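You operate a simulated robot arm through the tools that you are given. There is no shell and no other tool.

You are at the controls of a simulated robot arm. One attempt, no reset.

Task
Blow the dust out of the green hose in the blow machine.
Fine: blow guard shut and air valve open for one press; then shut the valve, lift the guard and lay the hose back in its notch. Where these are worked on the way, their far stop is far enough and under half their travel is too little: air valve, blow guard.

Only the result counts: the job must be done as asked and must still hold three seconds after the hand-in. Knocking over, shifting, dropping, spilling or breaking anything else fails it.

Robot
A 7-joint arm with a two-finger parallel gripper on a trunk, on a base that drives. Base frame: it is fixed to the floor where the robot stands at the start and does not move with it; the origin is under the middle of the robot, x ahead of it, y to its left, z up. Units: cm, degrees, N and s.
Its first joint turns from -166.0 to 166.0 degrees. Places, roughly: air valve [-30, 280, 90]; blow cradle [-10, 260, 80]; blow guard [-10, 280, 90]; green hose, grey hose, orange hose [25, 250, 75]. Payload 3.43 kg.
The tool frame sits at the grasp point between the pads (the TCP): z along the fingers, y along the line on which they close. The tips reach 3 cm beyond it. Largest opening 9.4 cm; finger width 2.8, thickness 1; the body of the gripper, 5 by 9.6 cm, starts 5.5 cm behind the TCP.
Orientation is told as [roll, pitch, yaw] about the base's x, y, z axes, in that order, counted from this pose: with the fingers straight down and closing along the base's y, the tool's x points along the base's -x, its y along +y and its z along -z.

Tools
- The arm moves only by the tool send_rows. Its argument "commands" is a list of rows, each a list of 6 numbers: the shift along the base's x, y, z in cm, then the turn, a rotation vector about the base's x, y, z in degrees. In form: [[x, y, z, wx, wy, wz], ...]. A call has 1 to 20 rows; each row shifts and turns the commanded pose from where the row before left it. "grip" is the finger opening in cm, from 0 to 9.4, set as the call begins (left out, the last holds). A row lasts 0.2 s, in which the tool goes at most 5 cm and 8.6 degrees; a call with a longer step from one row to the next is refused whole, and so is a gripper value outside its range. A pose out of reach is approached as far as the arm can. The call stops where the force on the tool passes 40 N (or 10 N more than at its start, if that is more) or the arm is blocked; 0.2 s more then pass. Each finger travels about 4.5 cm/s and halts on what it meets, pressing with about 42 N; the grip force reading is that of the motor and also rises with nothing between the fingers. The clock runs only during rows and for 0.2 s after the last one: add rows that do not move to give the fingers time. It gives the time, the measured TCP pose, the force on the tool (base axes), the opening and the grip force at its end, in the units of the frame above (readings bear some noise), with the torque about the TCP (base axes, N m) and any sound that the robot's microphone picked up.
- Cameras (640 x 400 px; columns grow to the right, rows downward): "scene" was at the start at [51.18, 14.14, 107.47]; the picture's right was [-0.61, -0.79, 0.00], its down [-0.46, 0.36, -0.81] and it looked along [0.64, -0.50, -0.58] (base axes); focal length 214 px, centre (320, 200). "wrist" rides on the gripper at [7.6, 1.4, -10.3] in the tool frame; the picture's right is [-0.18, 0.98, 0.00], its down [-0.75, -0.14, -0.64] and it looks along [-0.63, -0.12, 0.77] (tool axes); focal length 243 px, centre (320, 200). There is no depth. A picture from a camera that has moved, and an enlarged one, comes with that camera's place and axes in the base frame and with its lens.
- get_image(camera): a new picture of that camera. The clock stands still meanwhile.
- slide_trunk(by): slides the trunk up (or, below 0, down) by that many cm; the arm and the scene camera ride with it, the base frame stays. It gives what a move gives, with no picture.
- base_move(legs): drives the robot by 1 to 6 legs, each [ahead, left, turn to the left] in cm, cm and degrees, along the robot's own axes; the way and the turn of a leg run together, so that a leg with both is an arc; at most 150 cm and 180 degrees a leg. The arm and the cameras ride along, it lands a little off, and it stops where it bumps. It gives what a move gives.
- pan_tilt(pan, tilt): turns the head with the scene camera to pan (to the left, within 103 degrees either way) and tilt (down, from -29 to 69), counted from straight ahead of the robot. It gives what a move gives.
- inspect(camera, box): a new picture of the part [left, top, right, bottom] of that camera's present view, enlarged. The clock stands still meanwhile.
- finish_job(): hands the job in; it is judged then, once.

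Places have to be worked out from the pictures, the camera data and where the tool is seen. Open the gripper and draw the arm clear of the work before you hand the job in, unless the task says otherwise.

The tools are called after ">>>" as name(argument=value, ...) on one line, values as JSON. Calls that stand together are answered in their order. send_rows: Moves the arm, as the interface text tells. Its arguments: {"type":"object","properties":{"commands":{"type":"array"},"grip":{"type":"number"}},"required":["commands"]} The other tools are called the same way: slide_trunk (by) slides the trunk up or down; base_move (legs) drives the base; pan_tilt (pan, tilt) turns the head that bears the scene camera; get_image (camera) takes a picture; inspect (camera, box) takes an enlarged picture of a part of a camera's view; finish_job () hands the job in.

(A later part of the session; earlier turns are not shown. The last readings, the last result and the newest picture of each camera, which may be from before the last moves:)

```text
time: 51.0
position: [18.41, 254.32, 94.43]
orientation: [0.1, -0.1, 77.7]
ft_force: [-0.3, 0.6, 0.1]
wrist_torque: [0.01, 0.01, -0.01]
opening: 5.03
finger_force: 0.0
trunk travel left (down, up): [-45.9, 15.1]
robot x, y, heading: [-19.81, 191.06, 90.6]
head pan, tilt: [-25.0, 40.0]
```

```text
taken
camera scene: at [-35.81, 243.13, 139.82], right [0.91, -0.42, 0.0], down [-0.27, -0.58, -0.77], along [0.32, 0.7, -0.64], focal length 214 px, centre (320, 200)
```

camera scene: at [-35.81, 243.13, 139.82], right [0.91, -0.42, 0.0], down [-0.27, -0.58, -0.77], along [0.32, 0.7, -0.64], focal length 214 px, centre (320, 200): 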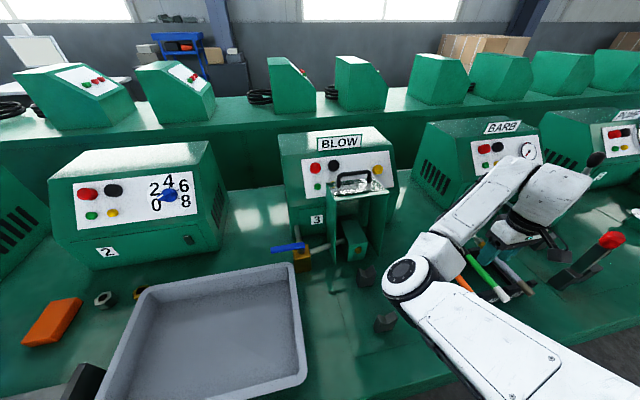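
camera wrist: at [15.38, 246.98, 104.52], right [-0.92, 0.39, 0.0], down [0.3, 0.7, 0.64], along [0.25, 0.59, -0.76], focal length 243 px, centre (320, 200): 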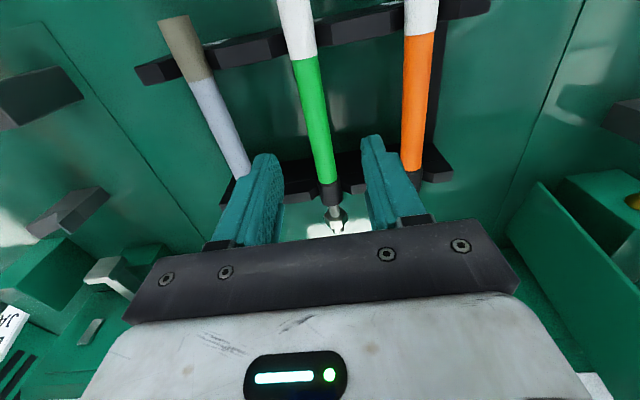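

The elbow hangs low beside the tool (≈z 100 near the cradle) and would come too close to the bench. I go back up and back the base off ~17 cm with a slight right turn, so the arm works more stretched with the elbow higher and in front of the bench.

>>> send_rows(commands=[[0, 0, 4, 0, 0, 0], [0, 0, 4, 0, 0, 0], [0, 0, 4, 0, 0, 0], [0, 0, 4, 0, 0, 0], [0, 0, 4, 0, 0, 0], [0, 0, 0, 0, 0, 0]])

>>> base_move(legs=[[-17, 0, 0], [0, 0, -10]])

>>> get_image(camera="scene")

```text
time: 52.4
position: [18.44, 253.72, 114.47]
orientation: [0.1, -0.2, 77.7]
ft_force: [-0.5, -0.3, -0.3]
wrist_torque: [-0.02, -0.03, 0.01]
opening: 4.99
finger_force: 0.1
trunk travel left (down, up): [-45.9, 15.1]
robot x, y, heading: [-19.49, 191.48, 90.2]
head pan, tilt: [-25.0, 40.0]
```

```text
time: 54.5
position: [28.58, 229.88, 114.49]
orientation: [0.1, -0.2, 68.0]
ft_force: [-0.7, 0.7, 0.1]
wrist_torque: [0.02, -0.01, 0.02]
opening: 5.0
finger_force: 0.0
trunk travel left (down, up): [-45.9, 15.1]
robot x, y, heading: [-19.26, 174.58, 80.8]
head pan, tilt: [-25.0, 40.0]
```

```text
taken
camera scene: at [-26.61, 228.46, 139.82], right [0.82, -0.57, 0.0], down [-0.36, -0.53, -0.77], along [0.43, 0.63, -0.64], focal length 214 px, centre (320, 200)
```

scene: 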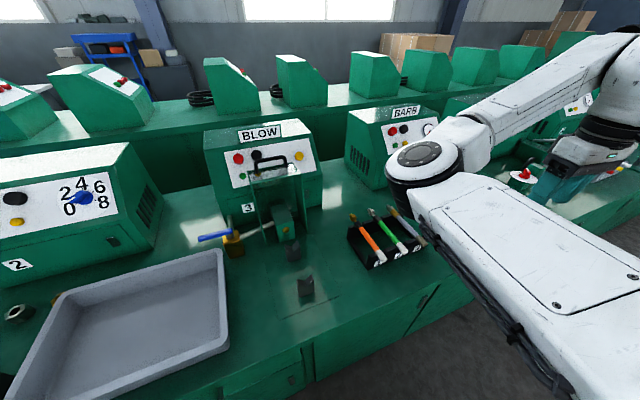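

I extend the tool to above the green hose again, restoring yaw 77.7°.

>>> send_rows(commands=[[-1.5, 3.5, 0, 0, 0, 1.4], [-1.5, 3.5, 0, 0, 0, 1.4], [-1.5, 3.5, 0, 0, 0, 1.4], [-1.5, 3.5, 0, 0, 0, 1.4], [-1.4, 3.5, 0, 0, 0, 1.4], [-1.4, 3.5, 0, 0, 0, 1.4], [-1.4, 3.4, 0, 0, 0, 1.4], [0, 0, -3, 0, 0, 0], [0, 0, -3, 0, 0, 0], [0, 0, -3, 0, 0, 0], [0, 0, 0, 0, 0, 0]])

>>> get_image(camera="scene")

>>> get_image(camera="wrist")

```text
time: 56.9
position: [18.37, 254.48, 105.55]
orientation: [0.0, -0.2, 77.7]
ft_force: [0.0, -0.6, -0.3]
wrist_torque: [-0.01, 0.04, 0.02]
opening: 5.02
finger_force: 0.0
trunk travel left (down, up): [-45.9, 15.1]
robot x, y, heading: [-19.91, 174.9, 80.5]
head pan, tilt: [-25.0, 40.0]
```

```text
taken
camera scene: at [-26.61, 228.47, 139.81], right [0.82, -0.57, 0.0], down [-0.36, -0.53, -0.77], along [0.43, 0.63, -0.64], focal length 214 px, centre (320, 200)
```

scene: 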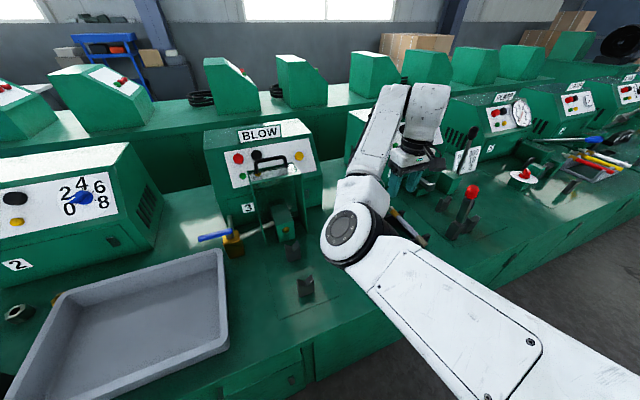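

```text
taken
camera wrist: at [15.37, 247.2, 115.61], right [-0.92, 0.39, 0.0], down [0.3, 0.7, 0.64], along [0.25, 0.59, -0.76], focal length 243 px, centre (320, 200)
```

wrist: 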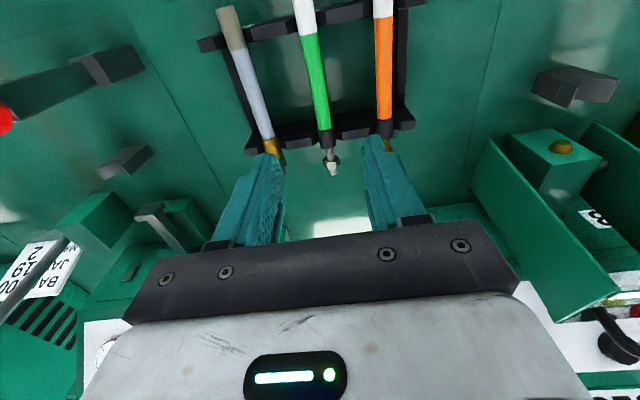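

I raise the trunk 10 cm (more stretched arm, higher elbow), then lower the tool toward the hose and check.

>>> slide_trunk(by=8)

>>> send_rows(commands=[[0, 0, -4, 0, 0, 0], [0, 0, -4, 0, 0, 0], [0, 0, -4, 0, 0, 0], [0, 0, -4, 0, 0, 0], [0, 0, -4, 0, 0, 0], [0, 0, 0, 0, 0, 0]])

>>> get_image(camera="scene")

>>> get_image(camera="wrist")

```text
time: 58.1
position: [18.44, 254.37, 113.59]
orientation: [0.1, -0.2, 77.7]
ft_force: [-0.1, -0.3, 0.0]
wrist_torque: [-0.01, -0.04, -0.01]
opening: 4.99
finger_force: 0.0
trunk travel left (down, up): [-53.9, 7.1]
robot x, y, heading: [-19.21, 174.45, 80.5]
head pan, tilt: [-25.0, 40.0]
```

```text
time: 59.5
position: [18.39, 254.67, 93.31]
orientation: [0.1, -0.2, 77.6]
ft_force: [0.3, 0.0, -0.8]
wrist_torque: [-0.02, 0.0, -0.01]
opening: 4.99
finger_force: 0.1
trunk travel left (down, up): [-53.9, 7.1]
robot x, y, heading: [-19.18, 174.51, 80.5]
head pan, tilt: [-25.0, 40.0]
```

```text
taken
camera scene: at [-26.61, 228.46, 147.81], right [0.82, -0.57, 0.0], down [-0.36, -0.53, -0.77], along [0.43, 0.63, -0.64], focal length 214 px, centre (320, 200)
```

scene: 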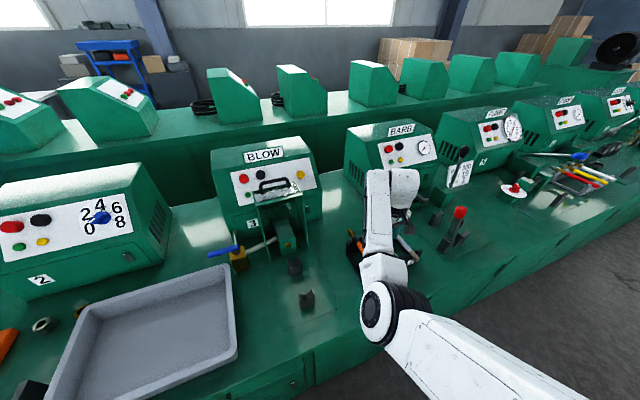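

```text
taken
camera wrist: at [15.35, 247.4, 103.5], right [-0.92, 0.39, 0.0], down [0.3, 0.7, 0.64], along [0.25, 0.59, -0.76], focal length 243 px, centre (320, 200)
```

wrist: 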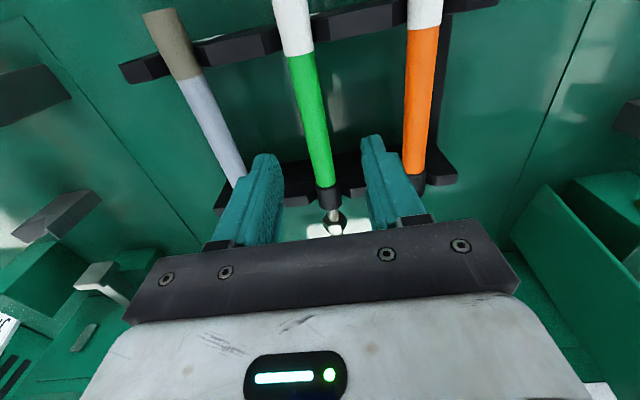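

The elbow now stays high near the bench edge. I lower the last 6.4 cm and close on the hose.

>>> send_rows(commands=[[0, -0.2, -2.2, 0, 0, 0], [0, -0.1, -2.2, 0, 0, 0], [0, 0, -2, 0, 0, 0], [0, 0, 0, 0, 0, 0]])

>>> inspect(camera="scene", box=[330, 150, 458, 300])

>>> get_image(camera="wrist")

```text
time: 60.5
position: [18.32, 254.23, 86.97]
orientation: [0.1, -0.1, 77.7]
ft_force: [-0.8, -0.3, 0.5]
wrist_torque: [-0.01, 0.02, -0.01]
opening: 5.01
finger_force: 0.0
trunk travel left (down, up): [-53.9, 7.1]
robot x, y, heading: [-19.71, 174.94, 80.5]
head pan, tilt: [-25.0, 40.0]
```

```text
2.67 times, centred on (394, 225) of scene
camera zoom: at [-26.61, 228.46, 147.82], right [0.82, -0.57, 0.0], down [-0.36, -0.53, -0.77], along [0.43, 0.63, -0.64], focal length 572 px, centre (123, 133)
```

zoom: 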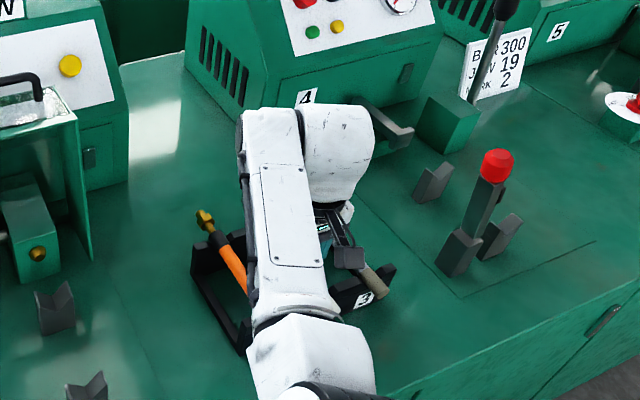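

```text
taken
camera wrist: at [15.3, 246.97, 97.02], right [-0.92, 0.39, 0.0], down [0.3, 0.7, 0.64], along [0.25, 0.59, -0.76], focal length 243 px, centre (320, 200)
```

wrist: 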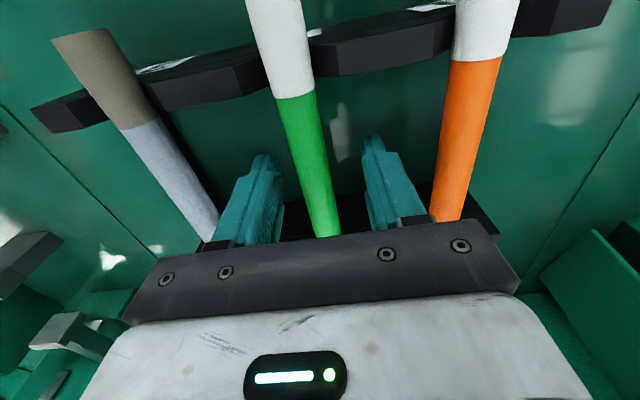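

Hose lies centred between the fingers. I close the gripper.

>>> send_rows(commands=[[0, 0, 0, 0, 0, 0], [0, 0, 0, 0, 0, 0], [0, 0, 0, 0, 0, 0], [0, 0, 0, 0, 0, 0], [0, 0, 0, 0, 0, 0]], grip=1.2)

>>> get_image(camera="wrist")

```text
time: 61.7
position: [18.5, 254.24, 87.12]
orientation: [0.0, -0.4, 77.5]
ft_force: [12.4, -2.7, 6.4]
wrist_torque: [-0.03, -0.18, -0.18]
opening: 1.7
finger_force: 41.8
trunk travel left (down, up): [-53.9, 7.1]
robot x, y, heading: [-19.55, 174.36, 80.6]
head pan, tilt: [-25.0, 40.0]
```

```text
taken
camera wrist: at [15.44, 246.92, 97.11], right [-0.92, 0.39, 0.0], down [0.3, 0.7, 0.65], along [0.25, 0.59, -0.76], focal length 243 px, centre (320, 200)
```

wrist: 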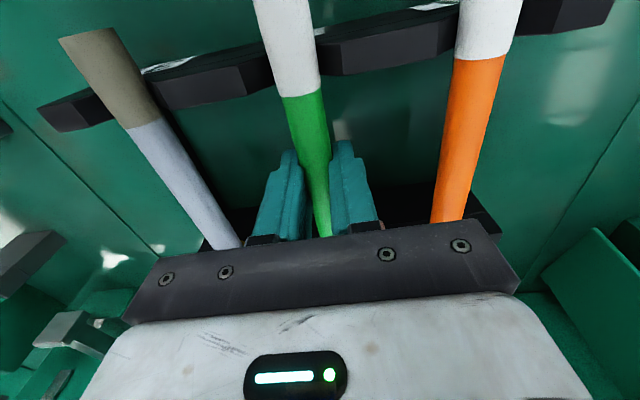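

Grip holds at 1.7 cm, 42 N. I lift the hose straight up 10 cm and check.

>>> send_rows(commands=[[0, 0, 1, 0, 0, 0], [0, 0, 2, 0, 0, 0], [0, 0, 3, 0, 0, 0], [0, 0, 4, 0, 0, 0], [0, 0, 2, 0, 0, 0], [0, 0, 0, 0, 0, 0]])

>>> get_image(camera="wrist")

>>> get_image(camera="scene")

```text
time: 63.1
position: [18.24, 254.02, 99.24]
orientation: [0.1, -0.2, 77.6]
ft_force: [-1.0, -0.2, 0.0]
wrist_torque: [-0.05, 0.0, 0.0]
opening: 1.7
finger_force: 42.0
trunk travel left (down, up): [-53.9, 7.1]
robot x, y, heading: [-19.41, 174.62, 80.5]
head pan, tilt: [-25.0, 40.0]
```

```text
taken
camera wrist: at [15.26, 246.76, 109.34], right [-0.92, 0.39, 0.0], down [0.3, 0.7, 0.64], along [0.25, 0.59, -0.76], focal length 243 px, centre (320, 200)
```

wrist: 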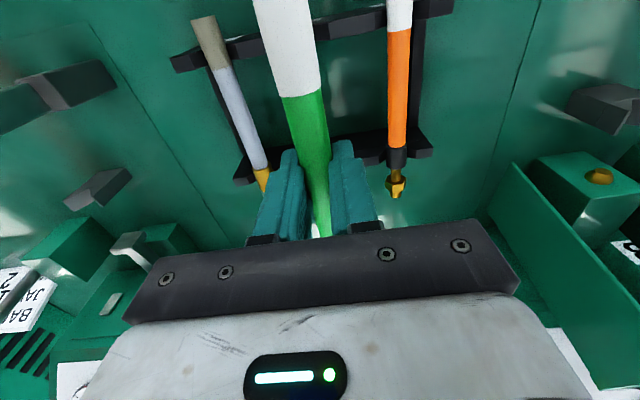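

```text
taken
camera scene: at [-26.61, 228.46, 147.82], right [0.82, -0.57, 0.0], down [-0.36, -0.53, -0.77], along [0.43, 0.63, -0.64], focal length 214 px, centre (320, 200)
```

scene: 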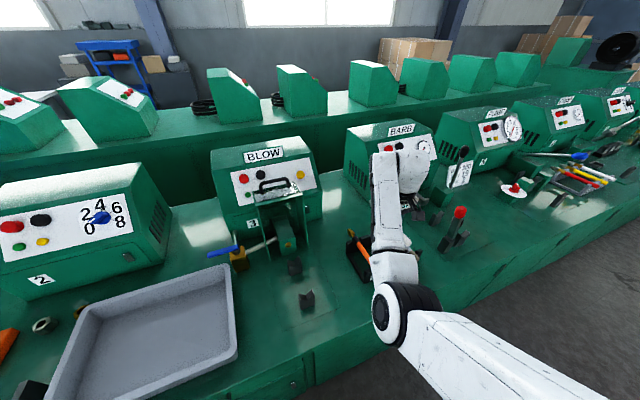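

The hose is held straight. I carry it left to above the cradle at z≈99.

>>> send_rows(commands=[[-3.7, 0.8, 0, 0, 0, 0], [-3.7, 0.8, 0, 0, 0, 0], [-3.7, 0.8, 0, 0, 0, 0], [-3.7, 0.8, 0, 0, 0, 0], [-3.7, 0.9, 0, 0, 0, 0], [-3.7, 0.9, 0, 0, 0, 0], [-3.7, 0.9, 0, 0, 0, 0], [-3.7, 0.9, 0, 0, 0, 0], [0, 0, 0, 0, 0, 0], [0, 0, 0, 0, 0, 0]])

>>> get_image(camera="wrist")

>>> get_image(camera="scene")

```text
time: 65.3
position: [-11.25, 260.85, 99.26]
orientation: [0.0, -0.2, 77.6]
ft_force: [-1.0, 0.1, -1.2]
wrist_torque: [-0.01, 0.02, 0.02]
opening: 1.69
finger_force: 42.0
trunk travel left (down, up): [-53.9, 7.1]
robot x, y, heading: [-19.66, 174.77, 80.7]
head pan, tilt: [-25.0, 40.0]
```

```text
taken
camera wrist: at [-14.3, 253.61, 109.38], right [-0.92, 0.39, 0.0], down [0.3, 0.7, 0.64], along [0.25, 0.59, -0.76], focal length 243 px, centre (320, 200)
```

wrist: 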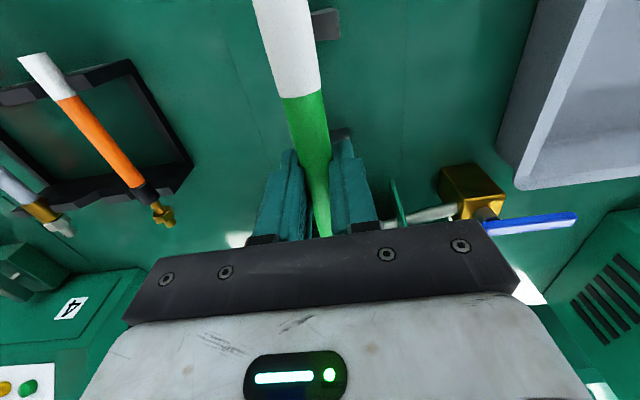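

```text
taken
camera scene: at [-26.63, 228.46, 147.81], right [0.82, -0.57, 0.0], down [-0.36, -0.53, -0.77], along [0.43, 0.63, -0.64], focal length 214 px, centre (320, 200)
```

scene: 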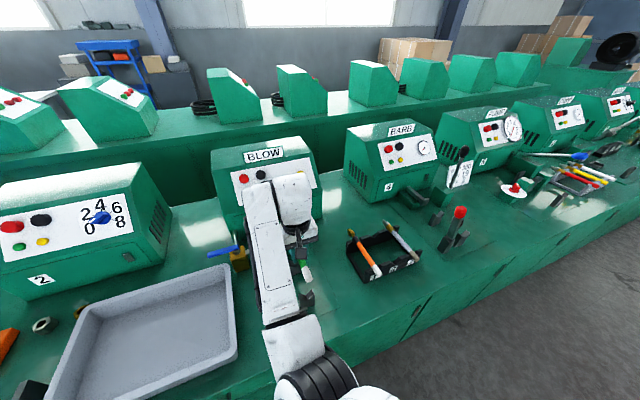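

Position is close to planned. I fine-shift and descend to z≈91, then check hose versus V blocks.

>>> send_rows(commands=[[-0.1, 0.3, -2, 0, 0, 0], [-0.1, 0.3, -2, 0, 0, 0], [0, 0, -2, 0, 0, 0], [0, 0, -2, 0, 0, 0], [0, 0, 0, 0, 0, 0], [0, 0, 0, 0, 0, 0]])

>>> inspect(camera="wrist", box=[240, 0, 400, 240])

>>> inspect(camera="scene", box=[240, 190, 360, 340])

```text
time: 66.7
position: [-11.42, 261.69, 91.09]
orientation: [0.0, -0.2, 77.7]
ft_force: [0.9, -1.0, -0.7]
wrist_torque: [-0.07, -0.01, 0.0]
opening: 1.7
finger_force: 41.4
trunk travel left (down, up): [-53.9, 7.1]
robot x, y, heading: [-19.58, 174.77, 80.3]
head pan, tilt: [-25.0, 40.0]
```

```text
1.67 times, centred on (320, 120) of wrist
camera zoom: at [-14.49, 254.32, 101.17], right [-0.92, 0.39, 0.0], down [0.3, 0.7, 0.64], along [0.25, 0.59, -0.76], focal length 404 px, centre (320, 333)
```

zoom: 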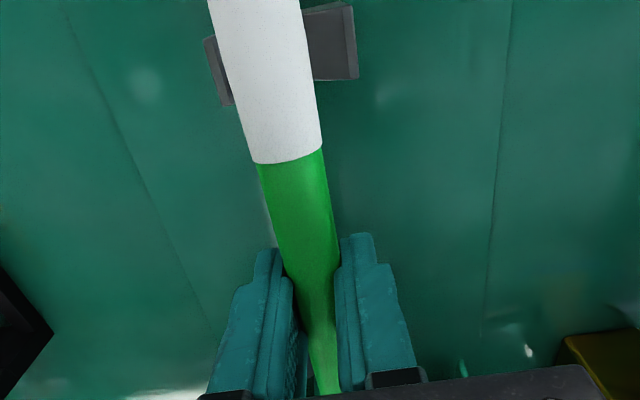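

```text
2.67 times, centred on (300, 265) of scene
camera zoom: at [-26.62, 228.46, 147.81], right [0.82, -0.57, 0.0], down [-0.36, -0.53, -0.77], along [0.43, 0.63, -0.64], focal length 572 px, centre (373, 27)
```

zoom: 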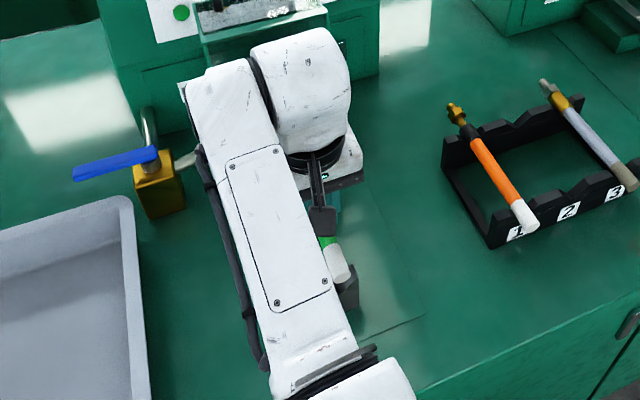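

The hose lines up with the V's. I lower to z≈87 and look for contact.

>>> send_rows(commands=[[0, 0, -1.5, 0, 0, 0], [0, 0, -1.5, 0, 0, 0], [0, 0, -1, 0, 0, 0], [0, 0, 0, 0, 0, 0], [0, 0, 0, 0, 0, 0]])

>>> inspect(camera="wrist", box=[240, 0, 400, 240])

```text
time: 67.9
position: [-11.45, 261.5, 87.12]
orientation: [0.0, -0.2, 77.7]
ft_force: [-0.5, -0.1, 0.8]
wrist_torque: [-0.11, 0.02, -0.08]
opening: 1.71
finger_force: 42.1
trunk travel left (down, up): [-53.9, 7.1]
robot x, y, heading: [-19.74, 174.5, 80.5]
head pan, tilt: [-25.0, 40.0]
```

```text
1.67 times, centred on (320, 120) of wrist
camera zoom: at [-14.51, 254.28, 97.25], right [-0.92, 0.39, 0.0], down [0.3, 0.7, 0.64], along [0.25, 0.59, -0.76], focal length 404 px, centre (320, 333)
```

zoom: 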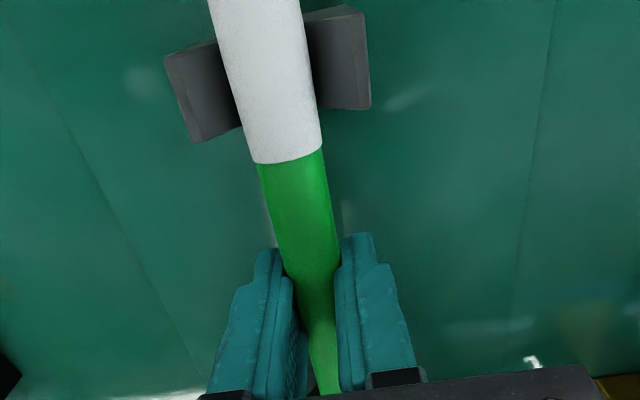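

The cap lies centred in the near V, contact is imminent. I lower in small steps.

>>> send_rows(commands=[[0, 0, -0.3, 0, 0, 0], [0, 0, -0.2, 0, 0, 0], [0, 0, 0, 0, 0, 0]])

```text
time: 68.8
position: [-11.54, 261.68, 87.1]
orientation: [0.1, -0.8, 77.7]
ft_force: [0.3, -5.7, 16.4]
wrist_torque: [-1.13, 0.24, -0.18]
opening: 1.7
finger_force: 42.0
trunk travel left (down, up): [-53.9, 7.1]
robot x, y, heading: [-19.64, 174.81, 80.4]
head pan, tilt: [-25.0, 40.0]
stopped in row 3: the force on the tool passed its limit at 41 N (the readings are from after the stop); the commanded pose is now the measured one
```

Contact came at the near V (cap side); the far end may be a few millimetres up. I open the gripper gently to let it settle.

>>> send_rows(commands=[[0, 0, 0, 0, 0, 0], [0, 0, 0, 0, 0, 0], [0, 0, 0, 0, 0, 0], [0, 0, 0, 0, 0, 0], [0, 0, 0, 0, 0, 0]], grip=5)

>>> get_image(camera="wrist")

```text
time: 70.0
position: [-11.36, 261.68, 86.86]
orientation: [0.1, -0.6, 77.8]
ft_force: [-0.8, 0.0, -0.2]
wrist_torque: [0.01, 0.01, 0.0]
opening: 5.0
finger_force: 0.1
trunk travel left (down, up): [-53.9, 7.1]
robot x, y, heading: [-19.49, 174.73, 80.5]
head pan, tilt: [-25.0, 40.0]
```

```text
taken
camera wrist: at [-14.51, 254.36, 96.98], right [-0.92, 0.39, 0.0], down [0.3, 0.7, 0.65], along [0.25, 0.6, -0.76], focal length 243 px, centre (320, 200)
```

wrist: 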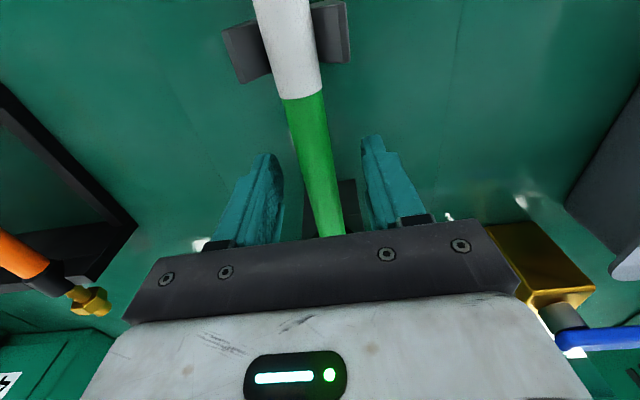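

The hose rests in the cradle. I raise the tool straight up and inspect the hose in both views.

>>> send_rows(commands=[[0, 0, 2, 0, 0.6, 0], [0, 0, 4, 0, 0, 0], [0, 0, 4, 0, 0, 0], [0, 0, 4, 0, 0, 0], [0, 0, 4, 0, 0, 0], [0, -2, 3, 0, 0, 0], [0, -3, 2, 0, 0, 0], [0, 0, 0, 0, 0, 0]])

>>> get_image(camera="wrist")

>>> inspect(camera="wrist", box=[240, 0, 440, 160])

>>> get_image(camera="scene")

```text
time: 71.8
position: [-11.5, 256.9, 109.73]
orientation: [0.7, -0.4, 77.7]
ft_force: [-0.1, -0.5, -0.4]
wrist_torque: [0.01, 0.02, 0.01]
opening: 5.0
finger_force: 0.0
trunk travel left (down, up): [-53.9, 7.1]
robot x, y, heading: [-19.57, 174.54, 80.7]
head pan, tilt: [-25.0, 40.0]
```

```text
taken
camera wrist: at [-14.43, 249.38, 119.74], right [-0.92, 0.39, 0.01], down [0.3, 0.7, 0.65], along [0.24, 0.6, -0.76], focal length 243 px, centre (320, 200)
```

wrist: 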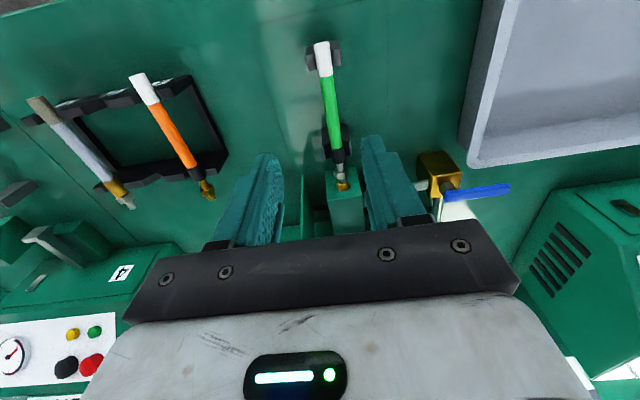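

```text
2.50 times, centred on (340, 80) of wrist
camera zoom: at [-14.43, 249.38, 119.74], right [-0.92, 0.39, 0.01], down [0.3, 0.7, 0.65], along [0.24, 0.6, -0.76], focal length 606 px, centre (270, 500)
```

zoom: 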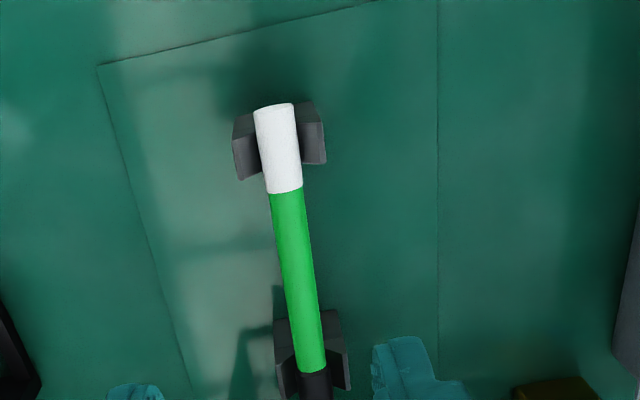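

```text
taken
camera scene: at [-26.66, 228.44, 147.82], right [0.82, -0.57, 0.0], down [-0.36, -0.53, -0.77], along [0.43, 0.63, -0.64], focal length 214 px, centre (320, 200)
```

scene: 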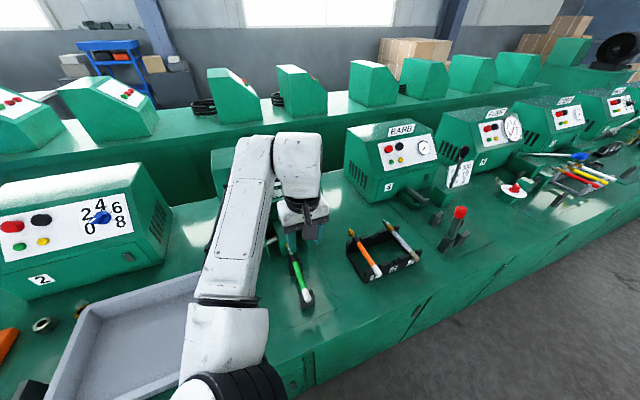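

The hose sits well in both V's with its fitting at the port. From geometry the guard pivots at its bottom front edge (n≈266.5, z≈81), so it shuts by pulling its handle toward me. I raise the tool, close the fingers and drive 18 cm nearer.

>>> send_rows(commands=[[0, 0, 4, 0, 0, 0], [0, 0, 4, 0, 0, 0], [0, 0, 4, 0, 0, 0], [0, 0, 4, 0, 0, 0], [0, 0, 4, 0, 0, 0], [0, 0, 0, 0, 0, 0]], grip=0)

>>> base_move(legs=[[17, 0, 0]])

>>> get_image(camera="scene")

>>> get_image(camera="wrist")

```text
time: 73.4
position: [-11.18, 256.18, 126.2]
orientation: [-4.0, 3.3, 77.5]
ft_force: [-0.5, -0.3, -0.5]
wrist_torque: [0.0, 0.0, -0.03]
opening: 0.0
finger_force: 32.9
trunk travel left (down, up): [-53.9, 7.1]
robot x, y, heading: [-19.63, 174.61, 80.3]
head pan, tilt: [-25.0, 40.0]
stopped in row 6: the arm was blocked; the commanded pose is now the measured one
```

```text
time: 74.9
position: [-8.02, 273.08, 126.18]
orientation: [-4.0, 3.4, 77.3]
ft_force: [-0.6, -0.8, 0.4]
wrist_torque: [0.0, -0.04, 0.03]
opening: 0.01
finger_force: 33.1
trunk travel left (down, up): [-53.9, 7.1]
robot x, y, heading: [-16.75, 191.37, 80.3]
head pan, tilt: [-25.0, 40.0]
```

```text
taken
camera scene: at [-23.61, 245.3, 147.82], right [0.82, -0.57, 0.0], down [-0.37, -0.53, -0.77], along [0.44, 0.63, -0.64], focal length 214 px, centre (320, 200)
```

scene: 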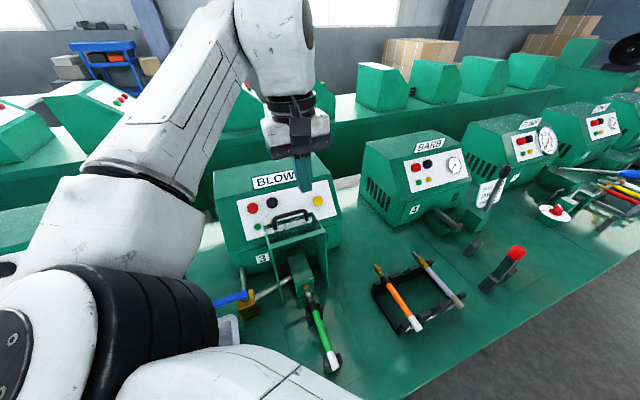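

```text
taken
camera wrist: at [-11.61, 266.57, 136.7], right [-0.92, 0.39, -0.08], down [0.27, 0.75, 0.61], along [0.3, 0.53, -0.79], focal length 243 px, centre (320, 200)
```

wrist: 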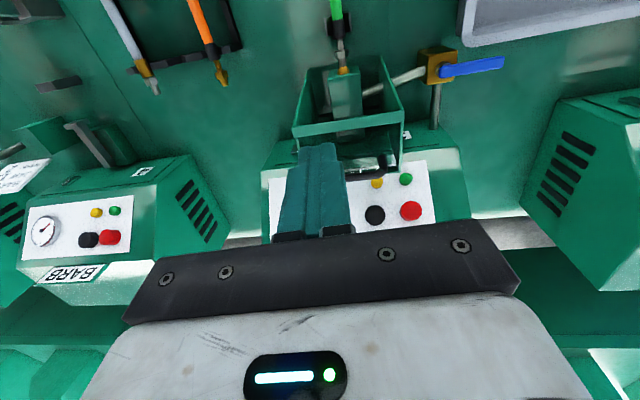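

The view shows guard, handle and tool well. I enlarge both views to refine the handle bar position.

>>> inspect(camera="scene", box=[215, 165, 343, 265])

>>> inspect(camera="wrist", box=[270, 40, 430, 240])

```text
4.00 times, centred on (279, 215) of scene
camera zoom: at [-23.61, 245.3, 147.82], right [0.82, -0.57, 0.0], down [-0.37, -0.53, -0.77], along [0.44, 0.63, -0.64], focal length 858 px, centre (484, 140)
```

zoom: 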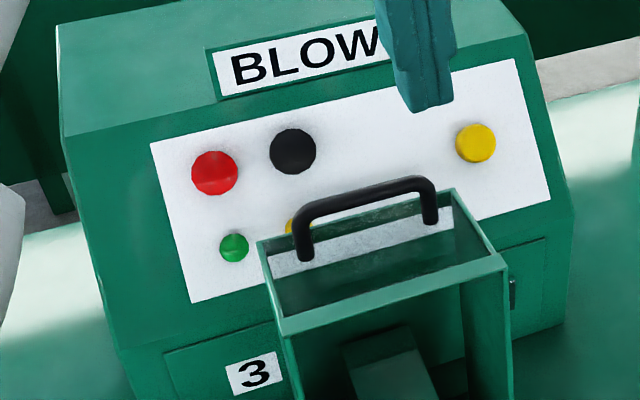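

```text
2.00 times, centred on (350, 140) of wrist
camera zoom: at [-11.61, 266.57, 136.7], right [-0.92, 0.39, -0.08], down [0.27, 0.75, 0.61], along [0.3, 0.53, -0.79], focal length 485 px, centre (260, 320)
```

zoom: 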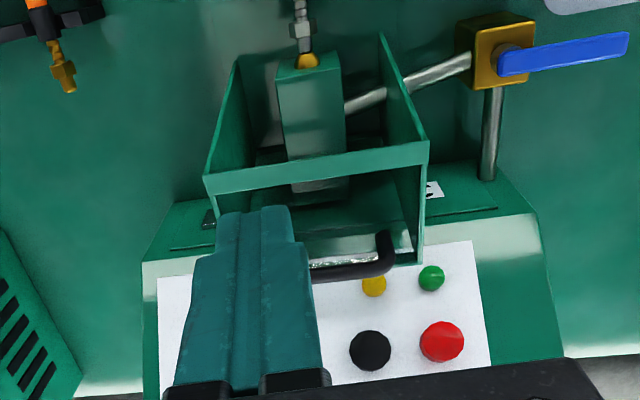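

Bar position confirmed at ≈(-5.7, 284.8, 107.1). I move the closed fingers, straightened, to just behind the bar, still above it at z≈116.

>>> send_rows(commands=[[0.7, 3.6, 0, 1.05, 0.8, 0.1], [0.7, 3.6, 0, 1.05, 0.8, 0.1], [0.7, 3.6, -1, 1.05, 0.8, 0.1], [0.7, 3.6, -3, 1.05, 0.8, 0.1], [0, 0, -3, 0, 0, 0], [0, 0, -3, 0, 0, 0], [0, 0, 0, 0, 0, 0]])

>>> inspect(camera="scene", box=[215, 125, 343, 265])

>>> get_image(camera="wrist")

```text
time: 76.5
position: [-5.11, 287.52, 116.35]
orientation: [0.1, -0.2, 77.8]
ft_force: [0.4, -0.8, 0.2]
wrist_torque: [-0.01, 0.02, 0.04]
opening: 0.02
finger_force: 32.9
trunk travel left (down, up): [-53.9, 7.1]
robot x, y, heading: [-16.77, 191.37, 80.1]
head pan, tilt: [-25.0, 40.0]
```

```text
2.86 times, centred on (279, 195) of scene
camera zoom: at [-23.6, 245.32, 147.81], right [0.82, -0.57, 0.0], down [-0.37, -0.53, -0.77], along [0.44, 0.63, -0.64], focal length 613 px, centre (437, 214)
```

zoom: 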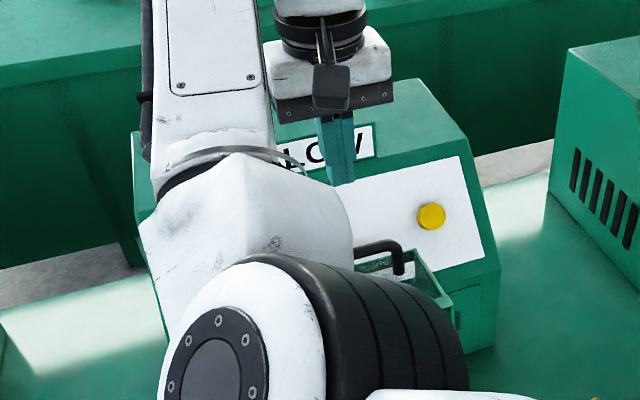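

```text
taken
camera wrist: at [-8.09, 280.4, 126.52], right [-0.92, 0.39, 0.0], down [0.3, 0.7, 0.64], along [0.25, 0.59, -0.77], focal length 243 px, centre (320, 200)
```

wrist: 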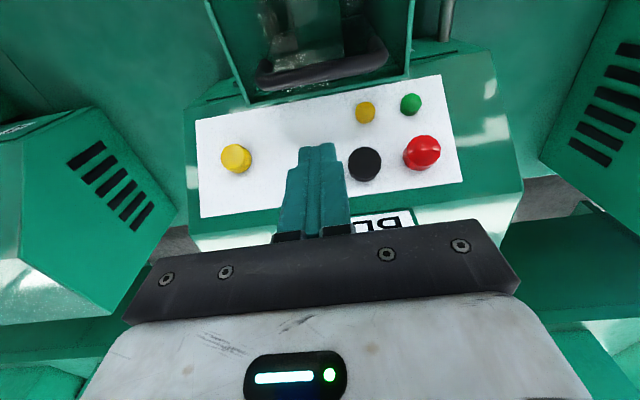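

Fingers are behind the bar with the panel well clear behind. I lower to tip height ≈105.6.

>>> send_rows(commands=[[0, 0, -2, 0, 0, 0], [0, 0, -2, 0, 0, 0], [0, 0, -2, 0, 0, 0], [0, 0, -1.6, 0, 0, 0], [0, 0, 0, 0, 0, 0]])

>>> get_image(camera="wrist")

>>> get_image(camera="scene")

```text
time: 77.7
position: [-4.94, 287.66, 108.75]
orientation: [0.0, -0.2, 77.8]
ft_force: [0.0, 0.0, -0.7]
wrist_torque: [0.02, -0.01, 0.0]
opening: 0.02
finger_force: 33.0
trunk travel left (down, up): [-53.9, 7.1]
robot x, y, heading: [-16.79, 191.22, 80.2]
head pan, tilt: [-25.0, 40.0]
```

```text
taken
camera wrist: at [-7.91, 280.29, 118.79], right [-0.92, 0.39, 0.0], down [0.3, 0.7, 0.64], along [0.25, 0.59, -0.77], focal length 243 px, centre (320, 200)
```

wrist: 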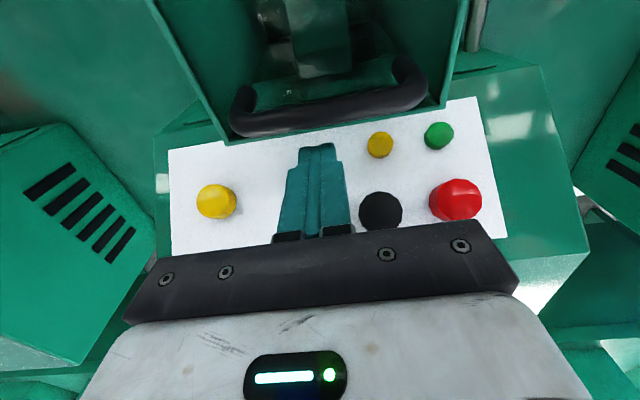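

```text
taken
camera scene: at [-23.6, 245.32, 147.81], right [0.82, -0.57, 0.0], down [-0.37, -0.53, -0.77], along [0.44, 0.63, -0.64], focal length 214 px, centre (320, 200)
```

scene: 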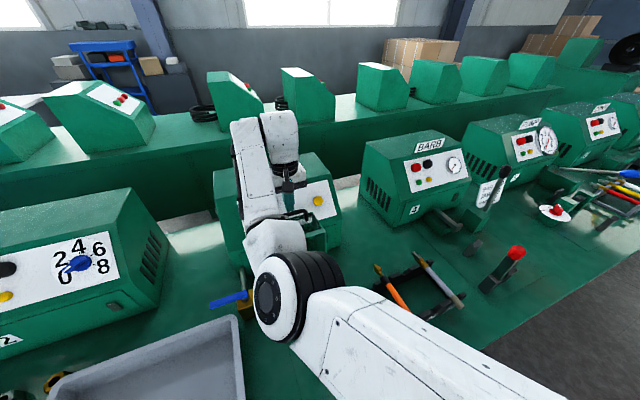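

I pull the handle forward along its arc for the first part and read the force.

>>> send_rows(commands=[[-0.43, -1.95, 0.1, 0, 0, 0], [-0.45, -2.05, 0.7, 0, 0, 0], [-0.51, -2.34, 0.6, 0, 0, 0], [-0.51, -2.34, 0.4, 0, 0, 0], [0, 0, 0, 0, 0, 0]])

>>> get_image(camera="wrist")

>>> get_image(camera="scene")

```text
time: 78.9
position: [-7.08, 278.74, 110.53]
orientation: [0.0, 0.0, 77.8]
ft_force: [0.4, 1.2, 0.1]
wrist_torque: [-0.01, -0.02, 0.03]
opening: 0.01
finger_force: 33.4
trunk travel left (down, up): [-53.9, 7.1]
robot x, y, heading: [-16.41, 191.17, 80.1]
head pan, tilt: [-25.0, 40.0]
```

```text
taken
camera wrist: at [-10.16, 271.42, 120.56], right [-0.92, 0.39, 0.0], down [0.3, 0.71, 0.64], along [0.25, 0.59, -0.77], focal length 243 px, centre (320, 200)
```

wrist: 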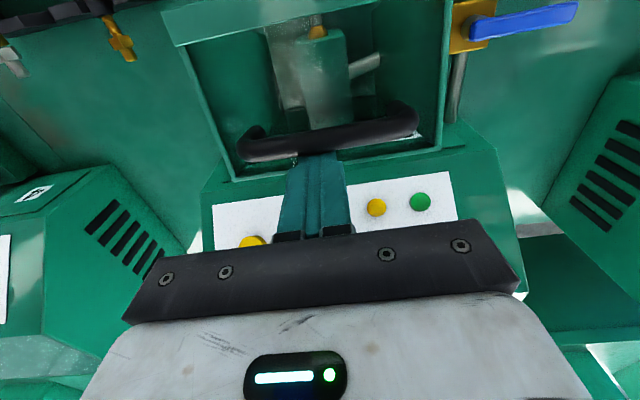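

```text
taken
camera scene: at [-23.61, 245.31, 147.81], right [0.82, -0.57, 0.0], down [-0.37, -0.53, -0.77], along [0.44, 0.63, -0.64], focal length 214 px, centre (320, 200)
```

scene: 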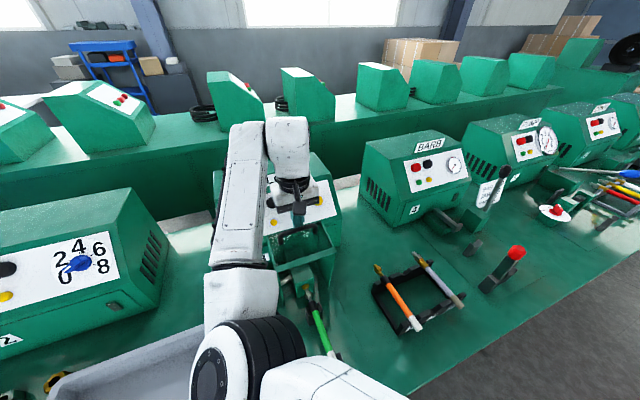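

The guard is swinging forward with the fingers behind its bar. I continue along the arc.

>>> send_rows(commands=[[-0.53, -2.44, 0.2, 0, 0, 0], [-0.53, -2.44, 0.1, 0, 0, 0], [-0.51, -2.34, 0, 0, 0, 0], [-0.51, -2.34, -0.2, 0, 0, 0], [0, 0, 0, 0, 0, 0]])

>>> get_image(camera="wrist")

>>> get_image(camera="scene")

```text
time: 80.1
position: [-9.18, 268.96, 110.41]
orientation: [0.0, -0.2, 77.9]
ft_force: [0.5, 0.4, 0.8]
wrist_torque: [0.01, -0.01, 0.05]
opening: 0.0
finger_force: 32.8
trunk travel left (down, up): [-53.9, 7.1]
robot x, y, heading: [-16.32, 191.48, 80.2]
head pan, tilt: [-25.0, 40.0]
```

```text
taken
camera wrist: at [-12.16, 261.67, 120.6], right [-0.92, 0.39, 0.0], down [0.3, 0.71, 0.64], along [0.25, 0.59, -0.77], focal length 243 px, centre (320, 200)
```

wrist: 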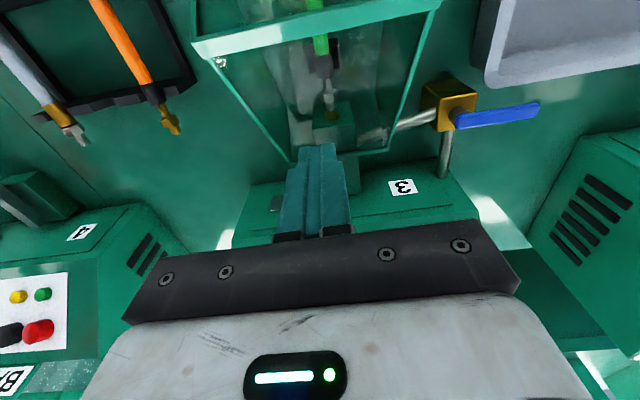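

```text
taken
camera scene: at [-23.61, 245.3, 147.82], right [0.82, -0.57, 0.0], down [-0.37, -0.53, -0.77], along [0.44, 0.63, -0.64], focal length 214 px, centre (320, 200)
```

scene: 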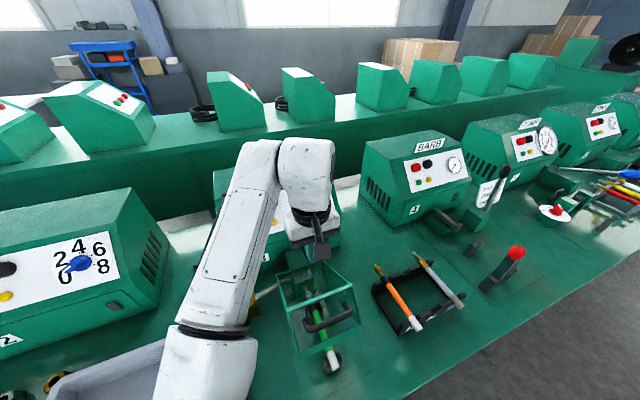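

The guard has passed its balance and is tipping forward ahead of the fingers. I wait a bit and look again.

>>> send_rows(commands=[[0, 0, 1, 0, 0, 0], [0, 0, 0, 0, 0, 0], [0, 0, 0, 0, 0, 0], [0, 0, 0, 0, 0, 0], [0, 0, 0, 0, 0, 0], [0, 0, 0, 0, 0, 0], [0, 0, 0, 0, 0, 0]])

>>> get_image(camera="wrist")

>>> inspect(camera="scene", box=[250, 240, 400, 400])

```text
time: 81.7
position: [-9.24, 269.01, 111.45]
orientation: [-0.1, -0.1, 77.8]
ft_force: [0.9, 0.1, 0.2]
wrist_torque: [-0.02, -0.02, -0.01]
opening: 0.02
finger_force: 33.7
trunk travel left (down, up): [-53.9, 7.1]
robot x, y, heading: [-16.73, 191.19, 80.4]
head pan, tilt: [-25.0, 40.0]
```

```text
taken
camera wrist: at [-12.15, 261.76, 121.67], right [-0.92, 0.39, 0.0], down [0.3, 0.7, 0.64], along [0.25, 0.59, -0.77], focal length 243 px, centre (320, 200)
```

wrist: 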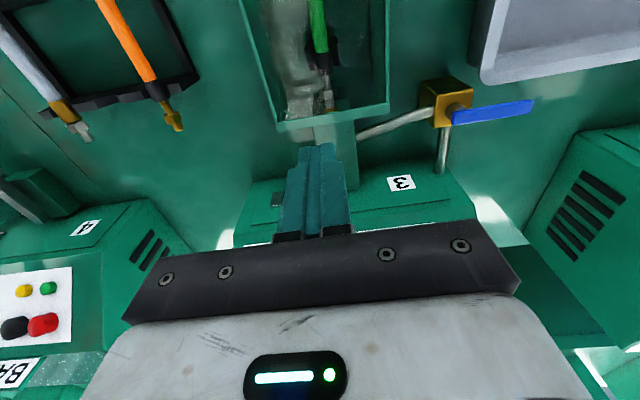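

```text
2.50 times, centred on (325, 320) of scene
camera zoom: at [-23.61, 245.31, 147.82], right [0.82, -0.57, 0.0], down [-0.37, -0.53, -0.77], along [0.44, 0.63, -0.64], focal length 536 px, centre (308, -100)
```

zoom: 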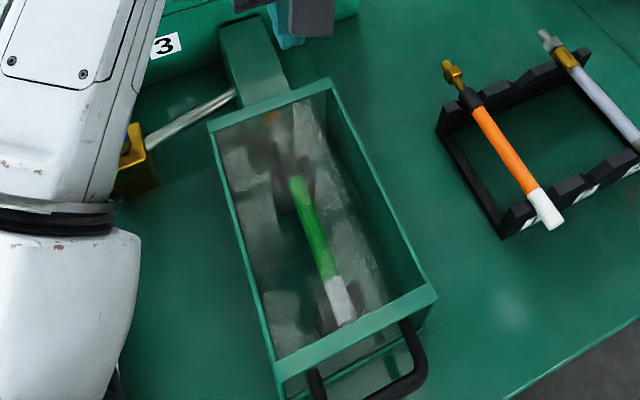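

The guard is shut over the hose. Next the air valve: I drive a little nearer and left so the lever is comfortably within reach.

>>> base_move(legs=[[6, 7, 0]])

>>> get_image(camera="wrist")

>>> get_image(camera="scene")

```text
time: 82.8
position: [-14.94, 276.13, 111.54]
orientation: [0.0, -0.1, 77.8]
ft_force: [0.4, 0.0, 0.2]
wrist_torque: [0.03, 0.01, 0.0]
opening: 0.02
finger_force: 33.3
trunk travel left (down, up): [-53.9, 7.1]
robot x, y, heading: [-22.44, 198.3, 80.2]
head pan, tilt: [-25.0, 40.0]
```

```text
taken
camera wrist: at [-17.82, 268.83, 121.67], right [-0.92, 0.39, 0.0], down [0.3, 0.7, 0.64], along [0.25, 0.59, -0.77], focal length 243 px, centre (320, 200)
```

wrist: 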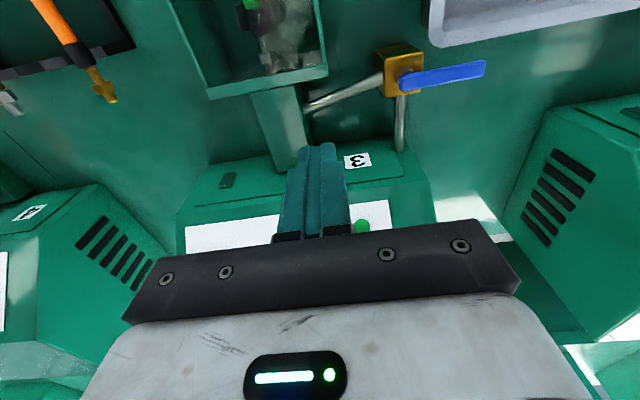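

```text
taken
camera scene: at [-29.31, 252.4, 147.82], right [0.82, -0.57, 0.0], down [-0.37, -0.53, -0.77], along [0.44, 0.63, -0.64], focal length 214 px, centre (320, 200)
```

scene: 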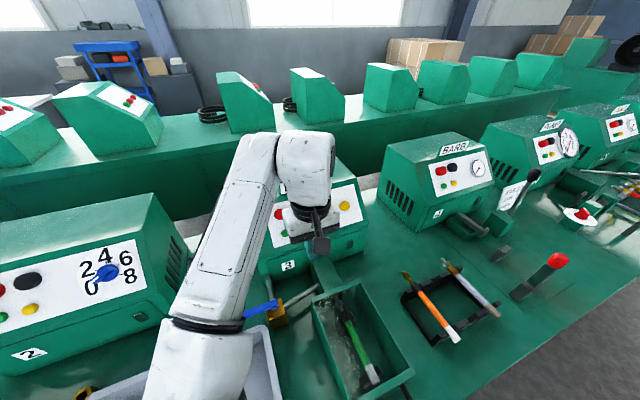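

Lever measured from (-24.3, 279.7) to tip (-32.6, 282), z≈90.5. I move above a point just behind the lever tip and go down partway.

>>> send_rows(commands=[[-3.95, 2.2, 0, 0, 0, 0], [-3.95, 2.2, 0, 0, 0, 0], [-3.95, 2.2, 0, 0, 0, 0], [-3.95, 2.2, 0, 0, 0, 0], [0, 0, -4, 0, 0, 0], [0, 0, -4, 0, 0, 0], [0, 0, -4, 0, 0, 0], [0, 0, 0, 0, 0, 0]])

>>> get_image(camera="wrist")

>>> get_image(camera="scene")

```text
time: 84.6
position: [-31.03, 285.38, 99.63]
orientation: [0.0, -0.1, 77.5]
ft_force: [1.2, 1.0, -0.3]
wrist_torque: [0.01, 0.01, 0.0]
opening: 0.02
finger_force: 33.1
trunk travel left (down, up): [-53.9, 7.1]
robot x, y, heading: [-22.55, 198.75, 80.3]
head pan, tilt: [-25.0, 40.0]
```

```text
taken
camera wrist: at [-34.1, 278.19, 109.67], right [-0.92, 0.39, 0.0], down [0.3, 0.7, 0.64], along [0.25, 0.59, -0.77], focal length 243 px, centre (320, 200)
```

wrist: 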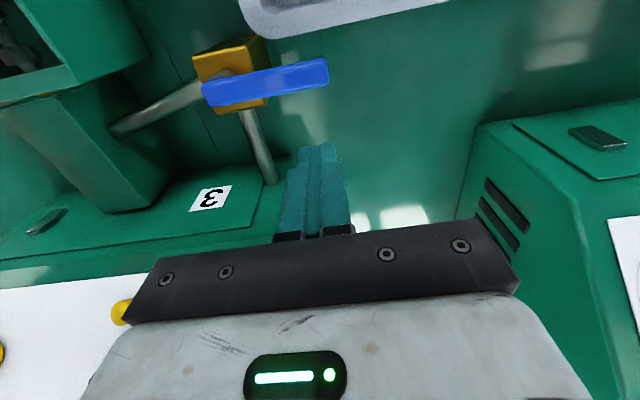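

```text
taken
camera scene: at [-29.32, 252.42, 147.81], right [0.82, -0.57, 0.0], down [-0.37, -0.53, -0.77], along [0.44, 0.63, -0.64], focal length 214 px, centre (320, 200)
```

scene: 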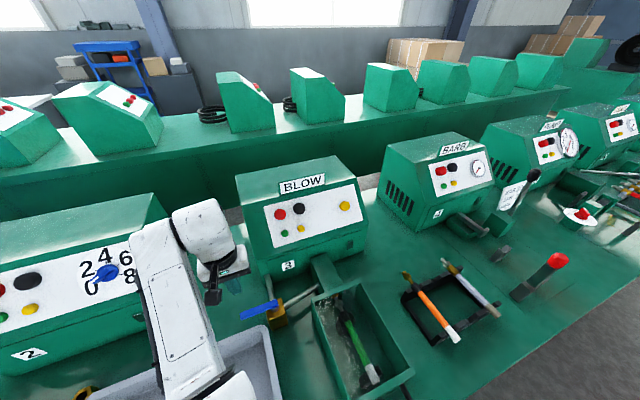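

Fingers are behind the lever tip. I lower to z 91.5 and draw it toward the front a few cm, watching the force.

>>> send_rows(commands=[[0, 0, -3, 0, 0, 0], [0, 0, -3, 0, 0, 0], [0, 0, -2.1, 0, 0, 0], [-0.2, -1, 0, 0, 0, 0], [-0.2, -1, 0, 0, 0, 0], [-0.2, -1, 0, 0, 0, 0], [0, 0, 0, 0, 0, 0]])

>>> get_image(camera="wrist")

>>> inspect(camera="scene", box=[190, 240, 350, 340])

```text
time: 86.2
position: [-31.42, 281.88, 91.45]
orientation: [0.0, -0.1, 77.8]
ft_force: [-0.1, -0.1, -0.1]
wrist_torque: [0.02, 0.01, -0.01]
opening: 0.0
finger_force: 33.0
trunk travel left (down, up): [-53.9, 7.1]
robot x, y, heading: [-22.56, 198.61, 80.3]
head pan, tilt: [-25.0, 40.0]
```

```text
taken
camera wrist: at [-34.35, 274.58, 101.55], right [-0.92, 0.39, 0.0], down [0.3, 0.7, 0.64], along [0.25, 0.59, -0.77], focal length 243 px, centre (320, 200)
```

wrist: 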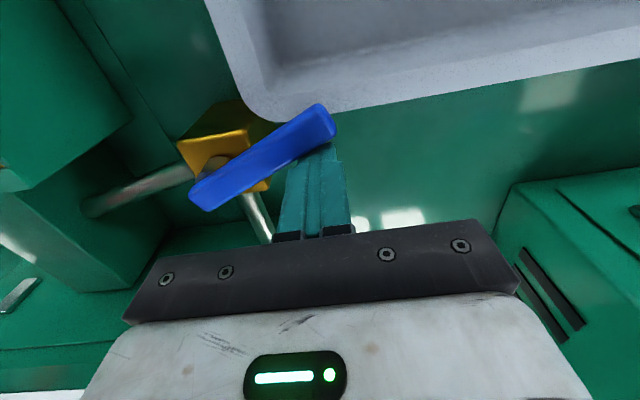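

```text
4.00 times, centred on (270, 290) of scene
camera zoom: at [-29.32, 252.41, 147.82], right [0.82, -0.57, 0.0], down [-0.37, -0.53, -0.77], along [0.44, 0.63, -0.64], focal length 858 px, centre (520, -160)
```

zoom: 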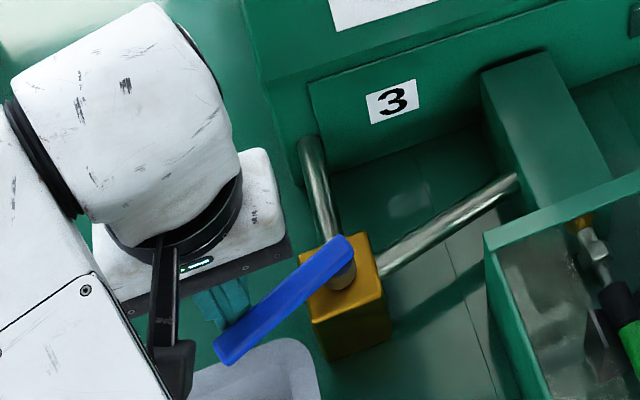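

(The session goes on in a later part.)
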